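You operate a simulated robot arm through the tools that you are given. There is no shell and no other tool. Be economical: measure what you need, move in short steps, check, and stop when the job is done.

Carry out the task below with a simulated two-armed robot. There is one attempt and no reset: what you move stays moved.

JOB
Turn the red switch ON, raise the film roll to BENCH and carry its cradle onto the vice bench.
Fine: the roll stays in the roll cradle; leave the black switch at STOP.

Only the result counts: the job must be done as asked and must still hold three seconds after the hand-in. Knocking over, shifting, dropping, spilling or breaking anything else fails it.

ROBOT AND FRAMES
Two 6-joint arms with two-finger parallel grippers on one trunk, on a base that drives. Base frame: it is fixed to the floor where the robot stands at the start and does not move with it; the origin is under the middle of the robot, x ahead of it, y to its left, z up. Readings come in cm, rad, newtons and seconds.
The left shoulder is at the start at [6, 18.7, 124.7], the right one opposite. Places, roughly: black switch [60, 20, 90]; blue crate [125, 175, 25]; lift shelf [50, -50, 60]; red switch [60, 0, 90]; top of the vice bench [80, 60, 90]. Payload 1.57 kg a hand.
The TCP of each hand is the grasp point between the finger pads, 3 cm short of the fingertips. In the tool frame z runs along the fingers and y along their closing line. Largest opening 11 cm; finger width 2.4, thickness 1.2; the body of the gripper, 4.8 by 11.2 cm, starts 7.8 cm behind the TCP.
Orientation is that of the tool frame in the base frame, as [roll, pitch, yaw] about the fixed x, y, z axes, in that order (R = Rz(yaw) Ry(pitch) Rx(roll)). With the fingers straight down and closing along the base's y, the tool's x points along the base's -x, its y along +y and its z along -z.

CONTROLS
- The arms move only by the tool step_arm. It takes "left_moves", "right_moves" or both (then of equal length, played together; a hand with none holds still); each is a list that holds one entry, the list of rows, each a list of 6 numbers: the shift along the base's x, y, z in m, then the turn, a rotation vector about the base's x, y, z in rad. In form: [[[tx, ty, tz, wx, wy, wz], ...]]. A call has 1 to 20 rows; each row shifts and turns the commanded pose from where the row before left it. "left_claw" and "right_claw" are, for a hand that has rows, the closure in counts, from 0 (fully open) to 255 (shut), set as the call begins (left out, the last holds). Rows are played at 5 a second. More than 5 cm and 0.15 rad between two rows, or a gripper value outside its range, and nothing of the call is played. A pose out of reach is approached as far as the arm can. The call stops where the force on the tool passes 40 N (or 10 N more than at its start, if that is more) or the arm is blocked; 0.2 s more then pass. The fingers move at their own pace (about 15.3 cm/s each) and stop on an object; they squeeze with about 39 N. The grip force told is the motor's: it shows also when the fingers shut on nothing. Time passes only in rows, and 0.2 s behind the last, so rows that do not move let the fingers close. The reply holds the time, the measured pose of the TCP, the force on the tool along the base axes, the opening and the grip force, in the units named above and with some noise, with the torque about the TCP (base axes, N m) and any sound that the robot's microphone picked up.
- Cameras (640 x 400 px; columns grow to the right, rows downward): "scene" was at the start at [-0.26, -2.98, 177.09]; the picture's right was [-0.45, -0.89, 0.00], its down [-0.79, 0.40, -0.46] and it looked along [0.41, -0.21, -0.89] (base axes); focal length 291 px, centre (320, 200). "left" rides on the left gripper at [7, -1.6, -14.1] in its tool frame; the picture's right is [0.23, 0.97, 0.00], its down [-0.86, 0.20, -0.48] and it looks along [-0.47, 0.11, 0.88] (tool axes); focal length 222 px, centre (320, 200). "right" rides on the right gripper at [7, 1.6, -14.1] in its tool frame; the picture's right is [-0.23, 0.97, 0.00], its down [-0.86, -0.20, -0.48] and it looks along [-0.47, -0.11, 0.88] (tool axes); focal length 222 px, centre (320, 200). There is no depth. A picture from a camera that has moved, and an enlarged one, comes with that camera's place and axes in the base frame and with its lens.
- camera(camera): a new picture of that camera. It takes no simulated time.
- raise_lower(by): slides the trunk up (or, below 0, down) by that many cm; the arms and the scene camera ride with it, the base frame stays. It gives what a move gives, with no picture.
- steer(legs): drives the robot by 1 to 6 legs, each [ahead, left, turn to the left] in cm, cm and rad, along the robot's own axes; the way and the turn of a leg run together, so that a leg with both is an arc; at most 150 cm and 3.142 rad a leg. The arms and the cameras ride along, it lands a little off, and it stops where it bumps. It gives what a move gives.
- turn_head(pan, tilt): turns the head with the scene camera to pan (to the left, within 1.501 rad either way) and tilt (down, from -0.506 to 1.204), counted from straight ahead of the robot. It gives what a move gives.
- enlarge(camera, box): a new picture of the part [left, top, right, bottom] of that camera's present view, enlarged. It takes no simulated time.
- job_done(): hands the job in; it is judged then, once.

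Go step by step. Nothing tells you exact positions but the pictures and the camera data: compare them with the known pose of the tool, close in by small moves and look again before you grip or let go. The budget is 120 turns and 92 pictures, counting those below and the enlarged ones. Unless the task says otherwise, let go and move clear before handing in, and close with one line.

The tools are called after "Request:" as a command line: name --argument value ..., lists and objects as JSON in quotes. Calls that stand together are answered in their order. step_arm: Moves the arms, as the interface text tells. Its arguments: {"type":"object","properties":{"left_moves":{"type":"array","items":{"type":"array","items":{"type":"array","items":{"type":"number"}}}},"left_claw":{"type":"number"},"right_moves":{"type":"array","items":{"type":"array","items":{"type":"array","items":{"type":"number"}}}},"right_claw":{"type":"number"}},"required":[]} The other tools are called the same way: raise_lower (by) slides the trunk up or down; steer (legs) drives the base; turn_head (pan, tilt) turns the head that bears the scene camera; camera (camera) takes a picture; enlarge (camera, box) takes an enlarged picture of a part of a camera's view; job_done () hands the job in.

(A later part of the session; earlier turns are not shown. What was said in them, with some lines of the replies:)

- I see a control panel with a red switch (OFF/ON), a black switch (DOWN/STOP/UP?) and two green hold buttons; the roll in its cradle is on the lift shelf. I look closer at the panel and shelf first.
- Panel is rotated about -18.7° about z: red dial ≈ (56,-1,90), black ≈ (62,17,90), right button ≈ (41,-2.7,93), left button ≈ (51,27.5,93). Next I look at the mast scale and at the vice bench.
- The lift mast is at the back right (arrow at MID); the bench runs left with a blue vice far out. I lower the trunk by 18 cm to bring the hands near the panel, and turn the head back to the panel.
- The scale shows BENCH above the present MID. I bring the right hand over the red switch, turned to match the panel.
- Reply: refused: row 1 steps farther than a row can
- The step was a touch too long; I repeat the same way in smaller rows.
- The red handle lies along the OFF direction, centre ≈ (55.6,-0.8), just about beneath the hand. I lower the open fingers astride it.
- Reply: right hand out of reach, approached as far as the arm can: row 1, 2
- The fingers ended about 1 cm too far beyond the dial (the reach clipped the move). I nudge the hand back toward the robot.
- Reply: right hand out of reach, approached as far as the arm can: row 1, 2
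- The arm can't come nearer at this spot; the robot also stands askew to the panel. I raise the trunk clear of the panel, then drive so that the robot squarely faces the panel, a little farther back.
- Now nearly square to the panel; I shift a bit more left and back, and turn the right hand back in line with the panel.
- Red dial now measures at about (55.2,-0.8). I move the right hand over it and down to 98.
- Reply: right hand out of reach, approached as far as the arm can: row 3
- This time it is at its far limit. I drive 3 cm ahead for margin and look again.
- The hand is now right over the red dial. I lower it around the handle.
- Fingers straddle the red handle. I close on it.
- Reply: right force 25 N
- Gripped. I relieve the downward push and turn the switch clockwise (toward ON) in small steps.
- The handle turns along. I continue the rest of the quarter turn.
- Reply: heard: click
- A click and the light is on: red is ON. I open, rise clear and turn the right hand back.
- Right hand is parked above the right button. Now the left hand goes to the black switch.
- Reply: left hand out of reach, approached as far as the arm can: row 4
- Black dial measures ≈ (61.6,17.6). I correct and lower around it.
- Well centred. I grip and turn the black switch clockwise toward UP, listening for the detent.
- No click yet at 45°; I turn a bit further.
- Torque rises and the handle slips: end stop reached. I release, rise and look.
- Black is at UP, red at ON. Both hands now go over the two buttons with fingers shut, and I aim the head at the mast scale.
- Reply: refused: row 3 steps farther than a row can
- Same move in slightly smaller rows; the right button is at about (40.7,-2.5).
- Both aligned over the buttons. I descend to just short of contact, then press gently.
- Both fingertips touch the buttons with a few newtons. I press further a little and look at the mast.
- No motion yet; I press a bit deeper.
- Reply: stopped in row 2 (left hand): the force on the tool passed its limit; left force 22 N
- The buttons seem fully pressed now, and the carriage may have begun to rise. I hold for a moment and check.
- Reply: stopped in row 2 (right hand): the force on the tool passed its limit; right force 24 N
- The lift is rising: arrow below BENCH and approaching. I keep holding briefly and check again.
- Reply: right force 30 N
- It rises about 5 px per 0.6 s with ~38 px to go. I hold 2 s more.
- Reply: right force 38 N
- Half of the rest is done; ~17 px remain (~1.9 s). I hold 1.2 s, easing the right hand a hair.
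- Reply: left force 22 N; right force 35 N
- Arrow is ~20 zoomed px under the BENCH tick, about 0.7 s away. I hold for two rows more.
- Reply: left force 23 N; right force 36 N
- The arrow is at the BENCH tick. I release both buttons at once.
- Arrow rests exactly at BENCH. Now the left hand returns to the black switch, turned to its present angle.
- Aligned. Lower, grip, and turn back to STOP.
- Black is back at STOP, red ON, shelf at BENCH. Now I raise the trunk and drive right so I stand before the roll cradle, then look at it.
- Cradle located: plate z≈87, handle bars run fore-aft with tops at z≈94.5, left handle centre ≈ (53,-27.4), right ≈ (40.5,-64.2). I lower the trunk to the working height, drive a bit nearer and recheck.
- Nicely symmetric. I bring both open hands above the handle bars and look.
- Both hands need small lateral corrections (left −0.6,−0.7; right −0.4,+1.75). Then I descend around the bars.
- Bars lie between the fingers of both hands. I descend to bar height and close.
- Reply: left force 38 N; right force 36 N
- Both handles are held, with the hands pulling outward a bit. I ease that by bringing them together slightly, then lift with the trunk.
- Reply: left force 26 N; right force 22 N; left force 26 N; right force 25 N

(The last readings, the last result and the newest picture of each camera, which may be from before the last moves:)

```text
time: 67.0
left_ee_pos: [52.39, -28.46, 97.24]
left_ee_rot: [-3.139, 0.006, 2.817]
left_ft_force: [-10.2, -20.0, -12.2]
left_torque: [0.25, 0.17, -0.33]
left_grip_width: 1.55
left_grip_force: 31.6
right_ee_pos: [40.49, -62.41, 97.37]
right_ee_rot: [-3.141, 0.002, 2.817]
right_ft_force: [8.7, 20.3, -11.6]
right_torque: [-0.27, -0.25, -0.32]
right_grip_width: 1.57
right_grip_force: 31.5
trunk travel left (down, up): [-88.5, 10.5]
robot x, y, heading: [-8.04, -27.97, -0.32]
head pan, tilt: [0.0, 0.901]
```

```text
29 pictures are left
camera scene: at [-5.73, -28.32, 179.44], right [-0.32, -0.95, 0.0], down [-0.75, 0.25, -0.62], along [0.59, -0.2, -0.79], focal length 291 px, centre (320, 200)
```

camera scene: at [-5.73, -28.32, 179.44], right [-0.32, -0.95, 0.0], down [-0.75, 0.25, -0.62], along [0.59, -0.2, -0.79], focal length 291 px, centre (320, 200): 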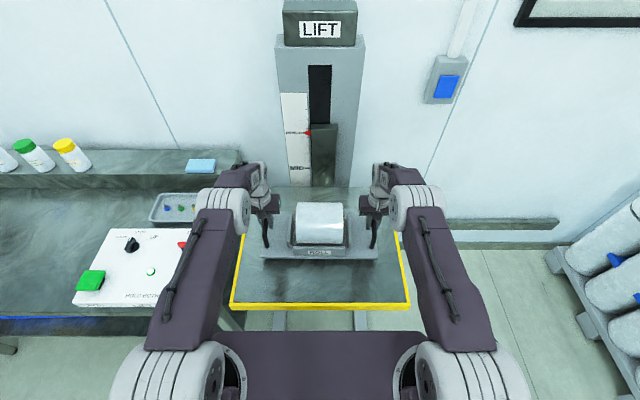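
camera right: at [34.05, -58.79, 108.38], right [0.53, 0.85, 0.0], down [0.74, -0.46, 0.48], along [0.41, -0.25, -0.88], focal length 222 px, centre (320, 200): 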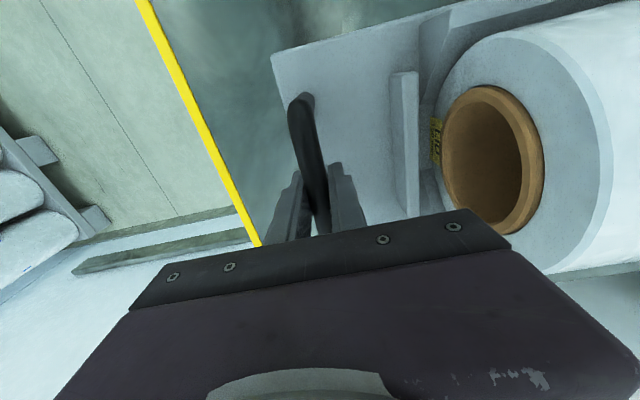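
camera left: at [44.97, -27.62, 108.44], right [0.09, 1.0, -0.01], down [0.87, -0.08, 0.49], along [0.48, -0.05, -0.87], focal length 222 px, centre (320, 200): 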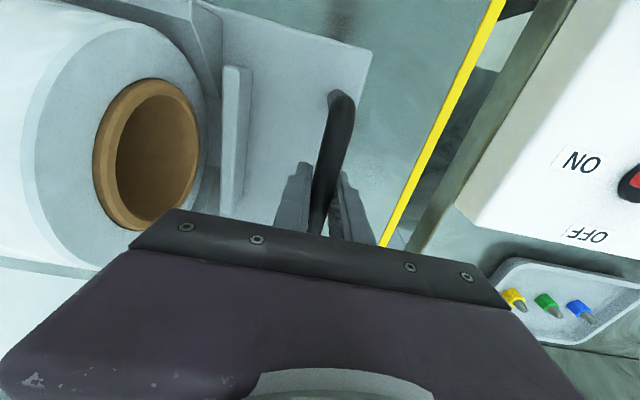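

Lifted cleanly, about 12 N on each hand. I raise further so it clears the panel, back off, and drive left along the bench.

Request:
raise_lower --by 10

Request:
steer --legs '[[-14, 0, 0], [0, 60, 0]]'

Request:
turn_head --pan 0.45 --tilt 0.75

Request:
camera --camera "scene"

```text
time: 68.3
left_ee_pos: [52.41, -28.55, 107.3]
left_ee_rot: [-3.138, 0.01, 2.82]
left_ft_force: [-7.7, -18.7, -11.4]
left_torque: [0.13, -0.11, -0.34]
left_grip_width: 1.55
left_grip_force: 30.8
right_ee_pos: [40.52, -62.41, 107.31]
right_ee_rot: [-3.141, 0.003, 2.818]
right_ft_force: [8.5, 18.6, -11.6]
right_torque: [-0.16, 0.06, -0.29]
right_grip_width: 1.55
right_grip_force: 31.0
trunk travel left (down, up): [-98.5, 0.5]
robot x, y, heading: [-7.53, -27.71, -0.323]
head pan, tilt: [0.0, 0.901]
```

```text
time: 72.6
left_ee_pos: [57.97, 31.65, 107.33]
left_ee_rot: [-3.141, 0.008, 2.815]
left_ft_force: [-7.8, -16.1, -12.5]
left_torque: [0.14, -0.06, -0.3]
left_grip_width: 1.53
left_grip_force: 31.7
right_ee_pos: [45.95, -2.27, 107.22]
right_ee_rot: [-3.141, 0.003, 2.814]
right_ft_force: [7.8, 15.7, -12.1]
right_torque: [-0.11, 0.05, -0.31]
right_grip_width: 1.53
right_grip_force: 31.6
trunk travel left (down, up): [-98.5, 0.5]
robot x, y, heading: [-2.32, 32.86, -0.322]
head pan, tilt: [0.0, 0.901]
```

```text
time: 73.5
left_ee_pos: [57.99, 31.83, 107.31]
left_ee_rot: [-3.137, 0.006, 2.815]
left_ft_force: [-1.6, -0.2, -12.4]
left_torque: [0.0, -0.03, -0.3]
left_grip_width: 1.52
left_grip_force: 31.4
right_ee_pos: [45.96, -2.09, 107.27]
right_ee_rot: [-3.139, 0.003, 2.816]
right_ft_force: [1.5, 1.1, -11.3]
right_torque: [0.03, 0.05, -0.31]
right_grip_width: 1.53
right_grip_force: 31.2
trunk travel left (down, up): [-98.5, 0.5]
robot x, y, heading: [-2.05, 33.18, -0.325]
head pan, tilt: [0.45, 0.75]
```

```text
28 pictures are left
camera scene: at [1.01, 35.66, 190.63], right [0.12, -0.99, 0.0], down [-0.68, -0.08, -0.73], along [0.72, 0.09, -0.68], focal length 291 px, centre (320, 200)
```

scene: 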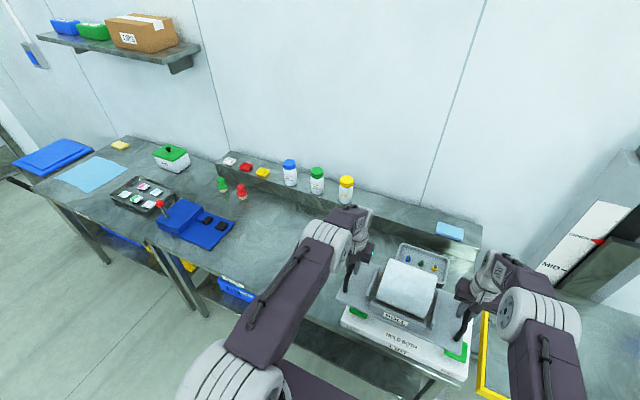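

The free stretch of bench between panel and vice is visible, its middle about (76,59). I drive left so the cradle is opposite it, then look.

Request:
steer --legs '[[0, 47, 0]]'

Request:
turn_head --pan 0.0 --tilt 0.9

Request:
camera --camera "scene"

Request:
camera --camera "left"

```text
time: 76.3
left_ee_pos: [73.35, 76.62, 107.39]
left_ee_rot: [-3.14, 0.006, 2.808]
left_ft_force: [-2.4, -1.5, -12.6]
left_torque: [0.01, -0.06, -0.29]
left_grip_width: 1.56
left_grip_force: 31.0
right_ee_pos: [60.97, 42.78, 107.13]
right_ee_rot: [3.14, 0.004, 2.808]
right_ft_force: [1.9, 1.6, -12.1]
right_torque: [-0.02, 0.03, -0.33]
right_grip_width: 1.55
right_grip_force: 31.5
trunk travel left (down, up): [-98.5, 0.5]
robot x, y, heading: [12.9, 78.39, -0.329]
head pan, tilt: [0.45, 0.75]
```

```text
time: 77.2
left_ee_pos: [73.38, 76.88, 107.18]
left_ee_rot: [-3.139, 0.007, 2.809]
left_ft_force: [-1.0, -0.2, -11.9]
left_torque: [-0.06, -0.05, -0.3]
left_grip_width: 1.56
left_grip_force: 31.1
right_ee_pos: [61.2, 43.12, 107.2]
right_ee_rot: [-3.139, 0.004, 2.809]
right_ft_force: [2.1, 0.3, -11.2]
right_torque: [-0.03, 0.08, -0.3]
right_grip_width: 1.54
right_grip_force: 31.0
trunk travel left (down, up): [-98.5, 0.5]
robot x, y, heading: [13.16, 78.71, -0.332]
head pan, tilt: [0.0, 0.901]
```

```text
27 pictures are left
camera scene: at [15.34, 77.61, 189.45], right [-0.32, -0.95, 0.0], down [-0.74, 0.25, -0.62], along [0.59, -0.2, -0.79], focal length 291 px, centre (320, 200)
```

scene: 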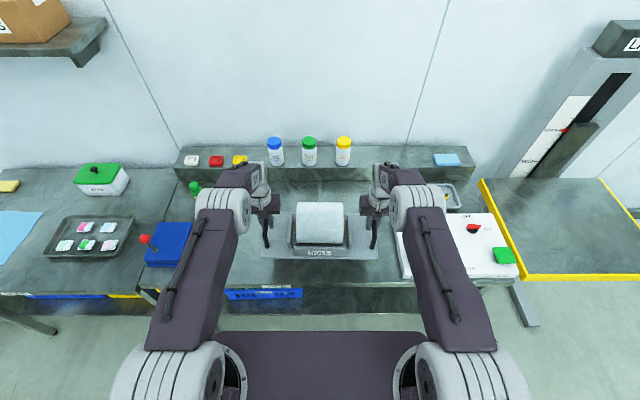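

```text
26 pictures are left
camera left: at [66.24, 77.7, 121.36], right [0.1, 0.99, -0.01], down [0.87, -0.09, 0.48], along [0.48, -0.05, -0.88], focal length 222 px, centre (320, 200)
```

left: 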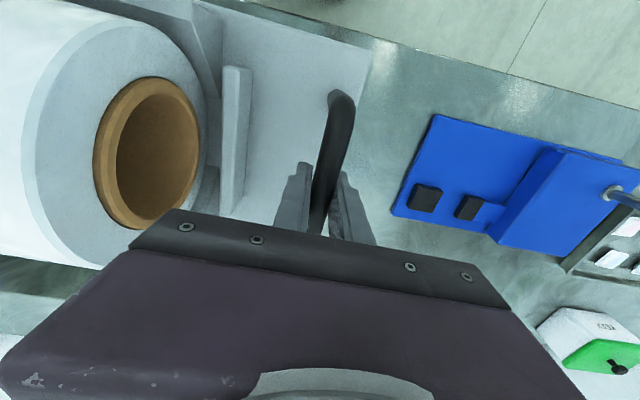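

The spot under the cradle is clear: vice ~16 cm left of the left handle, panel ~12 cm right. I drive ahead 9 cm and lower the trunk to near bench height.

Request:
steer --legs '[[9, 0, 0.005]]'

Request:
raise_lower --by -9

Request:
camera --camera "scene"

Request:
camera --camera "left"

```text
time: 78.3
left_ee_pos: [81.22, 74.47, 107.76]
left_ee_rot: [-3.137, 0.013, 2.811]
left_ft_force: [-1.8, 0.2, -11.2]
left_torque: [0.05, 0.02, -0.31]
left_grip_width: 1.53
left_grip_force: 31.1
right_ee_pos: [69.09, 40.44, 107.83]
right_ee_rot: [3.141, 0.011, 2.81]
right_ft_force: [1.0, -0.1, -11.1]
right_torque: [-0.03, -0.22, -0.34]
right_grip_width: 1.56
right_grip_force: 31.5
trunk travel left (down, up): [-98.5, 0.5]
robot x, y, heading: [21.98, 75.27, -0.326]
head pan, tilt: [0.0, 0.901]
```

```text
time: 79.6
left_ee_pos: [81.78, 74.11, 98.4]
left_ee_rot: [-3.138, 0.007, 2.809]
left_ft_force: [-1.5, 0.0, -11.9]
left_torque: [-0.02, 0.07, -0.23]
left_grip_width: 1.55
left_grip_force: 31.1
right_ee_pos: [69.74, 40.25, 98.39]
right_ee_rot: [-3.141, 0.004, 2.811]
right_ft_force: [1.2, 0.2, -11.9]
right_torque: [-0.03, -0.07, -0.27]
right_grip_width: 1.54
right_grip_force: 31.5
trunk travel left (down, up): [-89.5, 9.5]
robot x, y, heading: [21.82, 75.32, -0.326]
head pan, tilt: [0.0, 0.901]
```

```text
25 pictures are left
camera scene: at [23.65, 74.66, 180.45], right [-0.32, -0.95, 0.0], down [-0.74, 0.25, -0.62], along [0.59, -0.2, -0.78], focal length 291 px, centre (320, 200)
```

scene: 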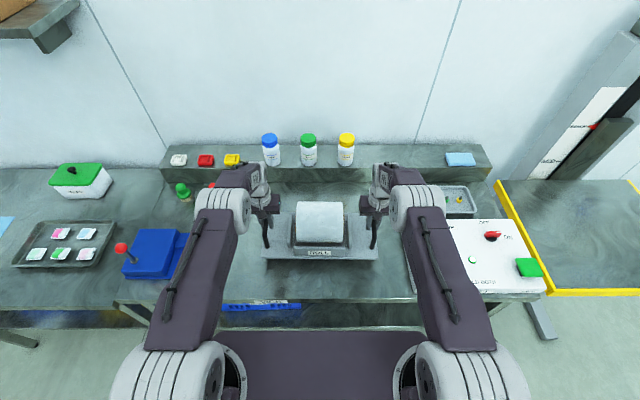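

```text
24 pictures are left
camera left: at [74.63, 74.92, 112.44], right [0.1, 0.99, 0.0], down [0.87, -0.09, 0.48], along [0.48, -0.05, -0.88], focal length 222 px, centre (320, 200)
```

left: 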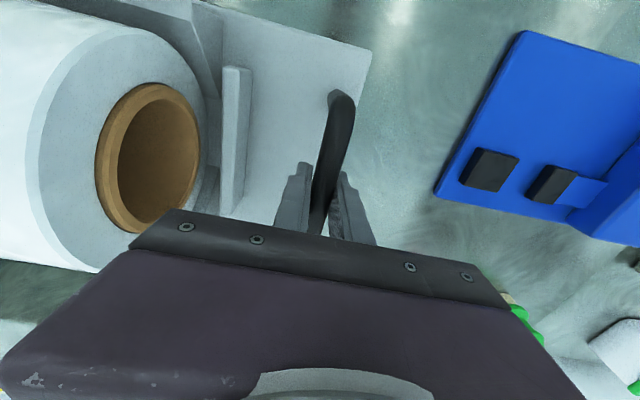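

Cradle hangs over clear bench. I lower it with both arms together in small steps, watching the forces.

Request:
step_arm --left_moves '[[[0, 0, -0.01, 0, 0, 0], [0, 0, -0.01, 0, 0, 0], [0, 0, -0.007, 0, 0, 0], [0, 0, -0.006, 0, 0, 0]]]' --right_moves '[[[0, 0, -0.01, 0, 0, 0], [0, 0, -0.01, 0, 0, 0], [0, 0, -0.007, 0, 0, 0], [0, 0, -0.006, 0, 0, 0]]]'

Request:
step_arm --left_moves '[[[0, 0, -0.003, 0, 0, 0], [0, 0, -0.003, 0, 0, 0], [0, 0, 0, 0, 0, 0]]]' --right_moves '[[[0, 0, -0.003, 0, 0, 0], [0, 0, -0.003, 0, 0, 0], [0, 0, 0, 0, 0, 0]]]'

```text
time: 80.6
left_ee_pos: [81.92, 74.07, 94.78]
left_ee_rot: [-3.139, 0.005, 2.811]
left_ft_force: [1.4, 7.9, -12.3]
left_torque: [-0.13, 0.02, -0.3]
left_grip_width: 1.56
left_grip_force: 31.6
right_ee_pos: [69.83, 40.22, 94.94]
right_ee_rot: [-3.14, 0.002, 2.814]
right_ft_force: [0.0, -6.9, -12.4]
right_torque: [-0.01, 0.09, -0.31]
right_grip_width: 1.55
right_grip_force: 30.6
trunk travel left (down, up): [-89.5, 9.5]
robot x, y, heading: [21.51, 75.38, -0.332]
head pan, tilt: [0.0, 0.901]
```

```text
time: 81.4
left_ee_pos: [81.82, 74.06, 94.2]
left_ee_rot: [-3.14, 0.005, 2.81]
left_ft_force: [1.9, 11.1, -12.0]
left_torque: [-0.05, -0.02, -0.26]
left_grip_width: 1.56
left_grip_force: 30.8
right_ee_pos: [69.74, 40.27, 94.19]
right_ee_rot: [-3.139, 0.002, 2.811]
right_ft_force: [-2.6, -10.5, -11.3]
right_torque: [0.11, -0.08, -0.3]
right_grip_width: 1.54
right_grip_force: 31.5
trunk travel left (down, up): [-89.5, 9.5]
robot x, y, heading: [21.69, 75.71, -0.326]
head pan, tilt: [0.0, 0.901]
```

Still hanging. Continue down in small steps.

Request:
step_arm --left_moves '[[[0.0003, 0.0008, -0.004, 0, 0, 0], [0, 0, -0.004, 0, 0, 0], [0, 0, 0, 0, 0, 0]]]' --right_moves '[[[-0.0003, -0.0008, -0.004, 0, 0, 0], [0, 0, -0.004, 0, 0, 0], [0, 0, 0, 0, 0, 0]]]'

Request:
step_arm --left_moves '[[[0, 0, -0.004, 0, 0, 0], [0, 0, -0.004, 0, 0, 0], [0, 0, 0, 0, 0, 0]]]' --right_moves '[[[0, 0, -0.004, 0, 0, 0], [0, 0, -0.004, 0, 0, 0], [0, 0, 0, 0, 0, 0]]]'

Request:
enlarge --camera "scene" --box '[240, 180, 400, 280]'

```text
time: 82.2
left_ee_pos: [81.82, 74.15, 93.99]
left_ee_rot: [-3.138, 0.018, 2.813]
left_ft_force: [9.2, -3.7, 14.2]
left_torque: [0.2, 0.6, -0.17]
left_grip_width: 1.54
left_grip_force: 30.7
right_ee_pos: [69.91, 40.31, 94.15]
right_ee_rot: [3.141, 0.011, 2.811]
right_ft_force: [7.6, -1.9, 21.1]
right_torque: [0.2, 0.65, -0.26]
right_grip_width: 1.56
right_grip_force: 31.2
trunk travel left (down, up): [-89.5, 9.5]
robot x, y, heading: [22.16, 75.43, -0.323]
head pan, tilt: [0.0, 0.901]
```

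```text
time: 83.0
left_ee_pos: [81.37, 74.27, 93.36]
left_ee_rot: [-3.137, 0.015, 2.811]
left_ft_force: [8.1, -15.7, 26.4]
left_torque: [0.16, 0.05, -0.01]
left_grip_width: 1.57
left_grip_force: 31.4
left hand out of reach, approached as far as the arm can: row 2
right_ee_pos: [69.52, 40.35, 93.33]
right_ee_rot: [3.141, 0.012, 2.814]
right_ft_force: [9.3, 9.8, 30.1]
right_torque: [-0.16, 0.13, -0.15]
right_grip_width: 1.59
right_grip_force: 31.3
trunk travel left (down, up): [-89.5, 9.5]
robot x, y, heading: [21.93, 75.96, -0.325]
head pan, tilt: [0.0, 0.901]
```

```text
4.00 times, centred on (320, 230) of scene
camera zoom: at [22.92, 74.93, 180.48], right [-0.32, -0.95, 0.0], down [-0.74, 0.25, -0.62], along [0.59, -0.2, -0.78], focal length 1162 px, centre (320, 80)
```

zoom: 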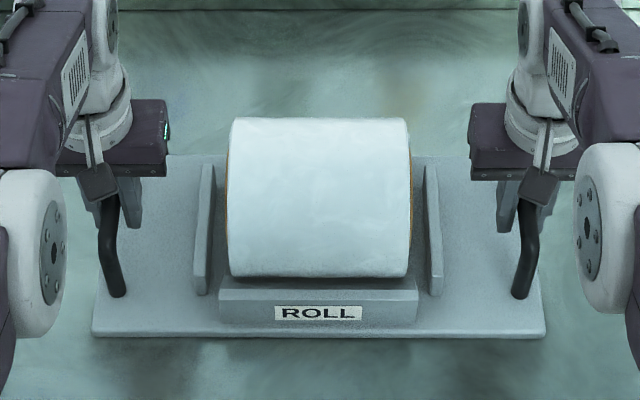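

The cradle rests on the bench (upward forces). I relieve the push, then open both hands.

Request:
step_arm --left_moves '[[[0, 0, 0.003, 0, 0, 0], [0, 0, 0.003, 0, 0, 0], [0, 0, 0, 0, 0, 0]]]' --right_moves '[[[0, 0, 0.003, 0, 0, 0], [0, 0, 0.003, 0, 0, 0], [0, 0, 0, 0, 0, 0]]]'

```text
time: 83.8
left_ee_pos: [81.28, 74.35, 93.2]
left_ee_rot: [-3.138, 0.001, 2.811]
left_ft_force: [-8.3, -15.7, -2.6]
left_torque: [-0.13, -1.0, 0.12]
left_grip_width: 1.55
left_grip_force: 31.4
right_ee_pos: [69.48, 40.34, 93.18]
right_ee_rot: [3.141, -0.007, 2.814]
right_ft_force: [5.0, 16.9, -14.0]
right_torque: [-0.32, 0.54, 0.15]
right_grip_width: 1.55
right_grip_force: 30.7
trunk travel left (down, up): [-89.5, 9.5]
robot x, y, heading: [21.89, 75.43, -0.324]
head pan, tilt: [0.0, 0.901]
```

Nearly neutral; I lower the right by 1 mm and open both.

Request:
step_arm --left_moves '[[[-0.0003, -0.0009, -0.0005, 0, 0, 0], [0, 0, 0, 0, 0, 0]]]' --right_moves '[[[0.0003, 0.001, -0.0015, 0, 0, 0], [0, 0, 0, 0, 0, 0]]]'

Request:
step_arm --left_moves '[[[0, 0, 0, 0, 0, 0], [0, 0, 0, 0, 0, 0], [0, 0, 0, 0, 0, 0]]]' --right_moves '[[[0, 0, 0, 0, 0, 0], [0, 0, 0, 0, 0, 0], [0, 0, 0, 0, 0, 0]]]' --left_claw 120 --right_claw 120

Request:
camera --camera "left"

Request:
camera --camera "right"

```text
time: 84.4
left_ee_pos: [81.5, 74.14, 93.36]
left_ee_rot: [-3.14, 0.004, 2.812]
left_ft_force: [-4.1, -6.6, -6.5]
left_torque: [0.29, 0.44, -0.07]
left_grip_width: 1.56
left_grip_force: 30.4
right_ee_pos: [69.5, 40.17, 93.26]
right_ee_rot: [-3.14, 0.002, 2.812]
right_ft_force: [3.4, 6.2, -12.1]
right_torque: [-0.02, 0.26, -0.03]
right_grip_width: 1.56
right_grip_force: 31.3
trunk travel left (down, up): [-89.5, 9.5]
robot x, y, heading: [22.25, 75.16, -0.323]
head pan, tilt: [0.0, 0.901]
```

```text
time: 85.2
left_ee_pos: [81.5, 74.17, 93.58]
left_ee_rot: [-3.138, 0.009, 2.811]
left_ft_force: [-0.4, 0.3, 1.0]
left_torque: [-0.02, -0.01, -0.03]
left_grip_width: 5.8
left_grip_force: 0.0
right_ee_pos: [69.54, 40.36, 93.45]
right_ee_rot: [-3.139, 0.005, 2.811]
right_ft_force: [0.1, -0.3, 0.0]
right_torque: [-0.03, -0.04, 0.01]
right_grip_width: 5.83
right_grip_force: 0.0
trunk travel left (down, up): [-89.5, 9.5]
robot x, y, heading: [21.65, 75.17, -0.328]
head pan, tilt: [0.0, 0.901]
```

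```text
22 pictures are left
camera left: at [74.25, 74.96, 107.62], right [0.1, 0.99, 0.0], down [0.87, -0.09, 0.49], along [0.48, -0.05, -0.87], focal length 222 px, centre (320, 200)
```

left: 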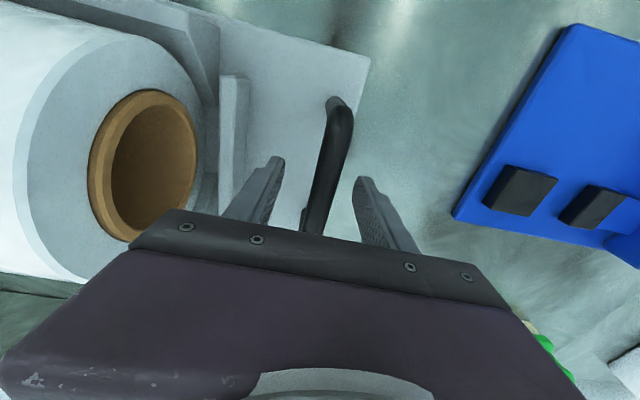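

```text
21 pictures are left
camera right: at [63.42, 43.99, 107.34], right [0.53, 0.85, 0.0], down [0.74, -0.46, 0.48], along [0.41, -0.26, -0.88], focal length 222 px, centre (320, 200)
```

right: 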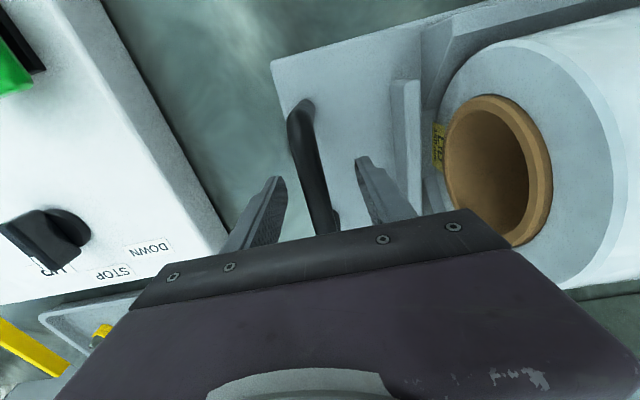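

Both hands are free of the bars and the cradle stands on the bench. I raise with the trunk, and check everything, the black switch in particular.

Request:
raise_lower --by 9

Request:
steer --legs '[[-14, 0, 0]]'

Request:
camera --camera "scene"

Request:
enlarge --camera "scene" --box '[380, 160, 560, 290]'

Request:
enlarge --camera "right" --box '[0, 80, 250, 300]'

```text
time: 86.4
left_ee_pos: [81.29, 74.2, 102.62]
left_ee_rot: [-3.138, 0.009, 2.812]
left_ft_force: [1.0, 0.7, 0.2]
left_torque: [0.01, 0.0, 0.0]
left_grip_width: 5.81
left_grip_force: 0.0
right_ee_pos: [69.6, 40.2, 102.38]
right_ee_rot: [-3.14, 0.006, 2.812]
right_ft_force: [-1.0, 0.1, 1.2]
right_torque: [0.01, 0.01, -0.02]
right_grip_width: 5.84
right_grip_force: 0.0
trunk travel left (down, up): [-98.5, 0.5]
robot x, y, heading: [21.82, 75.72, -0.327]
head pan, tilt: [0.0, 0.901]
```

```text
time: 87.8
left_ee_pos: [68.45, 78.61, 102.46]
left_ee_rot: [-3.138, 0.007, 2.811]
left_ft_force: [0.2, -0.1, 0.2]
left_torque: [0.01, 0.03, 0.04]
left_grip_width: 5.82
left_grip_force: 0.1
right_ee_pos: [56.73, 44.75, 102.15]
right_ee_rot: [3.139, 0.003, 2.813]
right_ft_force: [0.0, -1.2, -1.0]
right_torque: [0.01, -0.01, 0.01]
right_grip_width: 5.81
right_grip_force: 0.1
trunk travel left (down, up): [-98.5, 0.5]
robot x, y, heading: [8.68, 79.51, -0.322]
head pan, tilt: [0.0, 0.901]
```

```text
20 pictures are left
camera scene: at [10.72, 79.04, 189.45], right [-0.32, -0.95, 0.0], down [-0.74, 0.25, -0.62], along [0.59, -0.2, -0.79], focal length 291 px, centre (320, 200)
```

scene: 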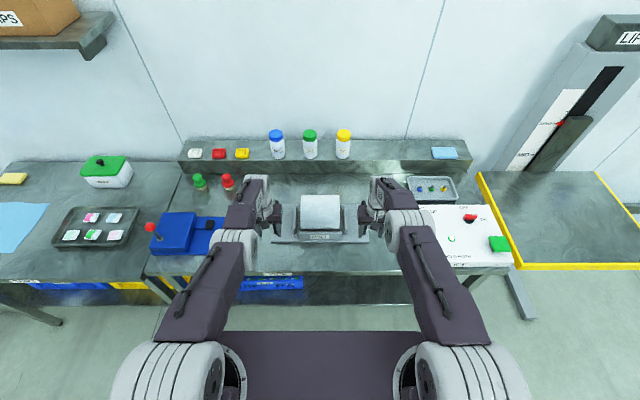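

```text
3.08 times, centred on (470, 225) of scene
camera zoom: at [10.72, 79.04, 189.45], right [-0.32, -0.95, 0.0], down [-0.74, 0.25, -0.62], along [0.59, -0.2, -0.79], focal length 894 px, centre (-142, 123)
```

zoom: 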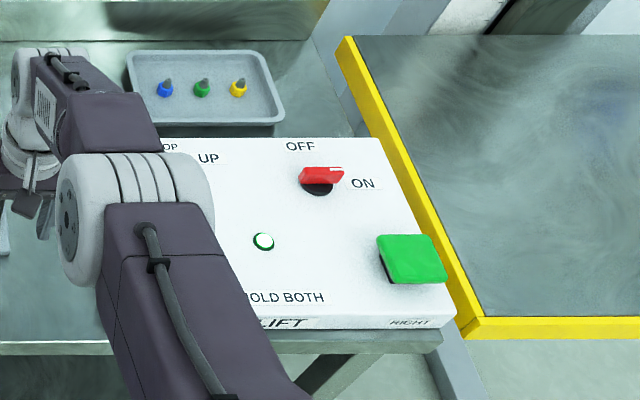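

```text
1.82 times, centred on (125, 190) of right
camera zoom: at [50.57, 48.39, 116.19], right [0.53, 0.85, 0.0], down [0.74, -0.46, 0.48], along [0.41, -0.25, -0.88], focal length 404 px, centre (674, 218)
```

zoom: 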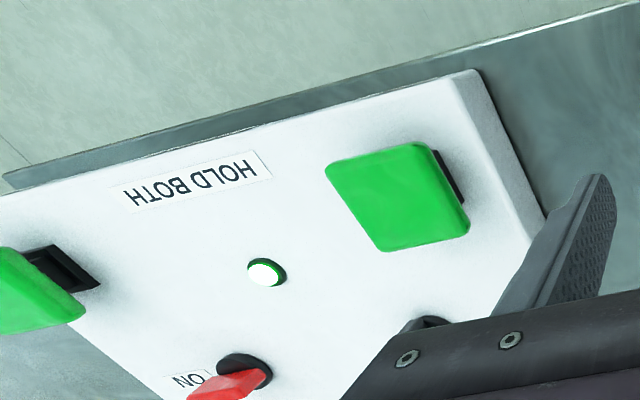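

The panel's black switch is hidden by my arm. I back off more and drive right to view it.

Request:
steer --legs '[[-10, 0, 0], [0, -35, 0]]'

Request:
camera --camera "scene"

```text
time: 90.7
left_ee_pos: [48.17, 49.82, 102.49]
left_ee_rot: [-3.136, 0.011, 2.811]
left_ft_force: [-0.2, 0.7, -0.2]
left_torque: [-0.01, -0.01, -0.02]
left_grip_width: 5.84
left_grip_force: 0.1
right_ee_pos: [36.23, 15.93, 102.5]
right_ee_rot: [-3.138, 0.005, 2.811]
right_ft_force: [0.4, 0.9, -0.1]
right_torque: [-0.03, -0.01, 0.04]
right_grip_width: 5.82
right_grip_force: 0.1
trunk travel left (down, up): [-98.5, 0.5]
robot x, y, heading: [-11.51, 50.98, -0.327]
head pan, tilt: [0.0, 0.901]
```

```text
17 pictures are left
camera scene: at [-9.75, 50.63, 189.45], right [-0.32, -0.95, 0.0], down [-0.74, 0.25, -0.62], along [0.59, -0.2, -0.78], focal length 291 px, centre (320, 200)
```

scene: 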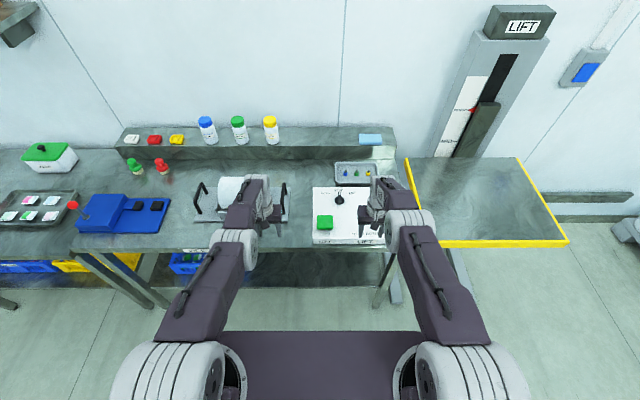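

Request:
enlarge --camera "scene" --box '[300, 160, 400, 230]'

Request:
enlarge --camera "scene" --box '[430, 60, 520, 160]'

Request:
enlarge --camera "scene" --box '[170, 160, 310, 260]'

```text
5.71 times, centred on (350, 195) of scene
camera zoom: at [-9.75, 50.63, 189.45], right [-0.32, -0.95, 0.0], down [-0.74, 0.25, -0.62], along [0.59, -0.2, -0.78], focal length 1660 px, centre (149, 229)
```

zoom: 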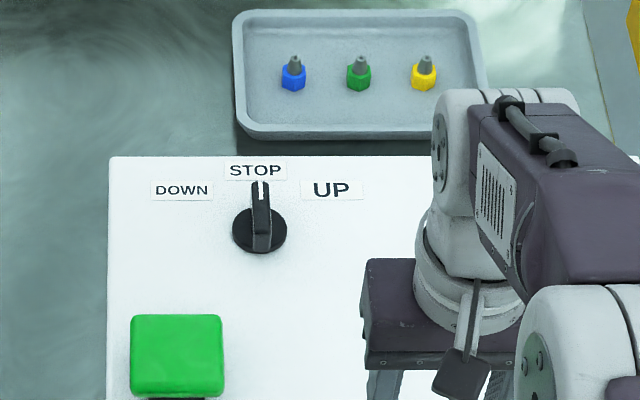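

```text
4.00 times, centred on (475, 110) of scene
camera zoom: at [-9.75, 50.63, 189.45], right [-0.32, -0.95, 0.0], down [-0.74, 0.25, -0.62], along [0.59, -0.2, -0.78], focal length 1162 px, centre (-300, 560)
```

zoom: 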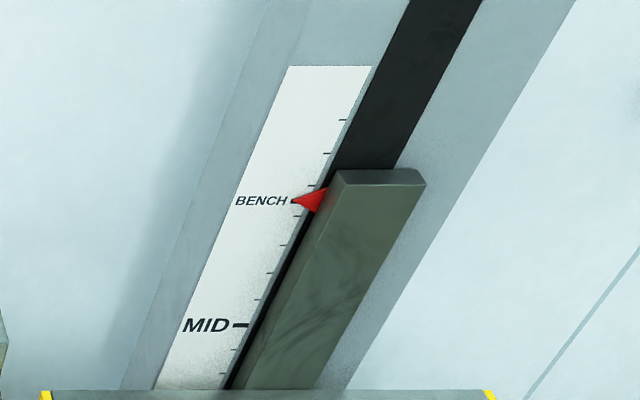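

```text
4.00 times, centred on (240, 210) of scene
camera zoom: at [-9.75, 50.63, 189.45], right [-0.32, -0.95, 0.0], down [-0.74, 0.25, -0.62], along [0.59, -0.2, -0.78], focal length 1162 px, centre (640, 160)
```

zoom: 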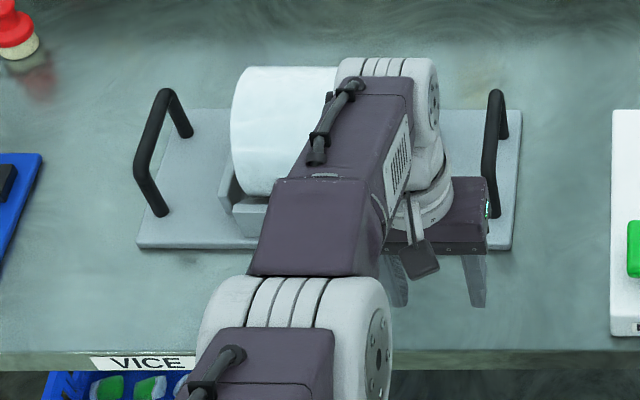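

Black is at STOP, red is ON, the arrow is at BENCH, and the roll is in its cradle on the bench labelled VICE. I back clear and hand in.

Request:
steer --legs '[[-15, 0, 0]]'

Request:
job_done

```text
time: 92.1
left_ee_pos: [33.87, 54.62, 102.46]
left_ee_rot: [-3.14, 0.007, 2.817]
left_ft_force: [0.2, 0.5, -0.4]
left_torque: [0.03, 0.02, 0.01]
left_grip_width: 5.83
left_grip_force: 0.0
right_ee_pos: [22.24, 20.8, 102.21]
right_ee_rot: [-3.14, 0.003, 2.815]
right_ft_force: [-0.6, 0.1, -0.1]
right_torque: [0.0, -0.02, 0.03]
right_grip_width: 5.82
right_grip_force: 0.0
trunk travel left (down, up): [-98.5, 0.5]
robot x, y, heading: [-25.99, 55.87, -0.321]
head pan, tilt: [0.0, 0.901]
```

```text
The job is handed in.
```

The job is handed in: red switch ON, lift at BENCH, black switch back at STOP, and the cradle with its roll standing on the vice bench.
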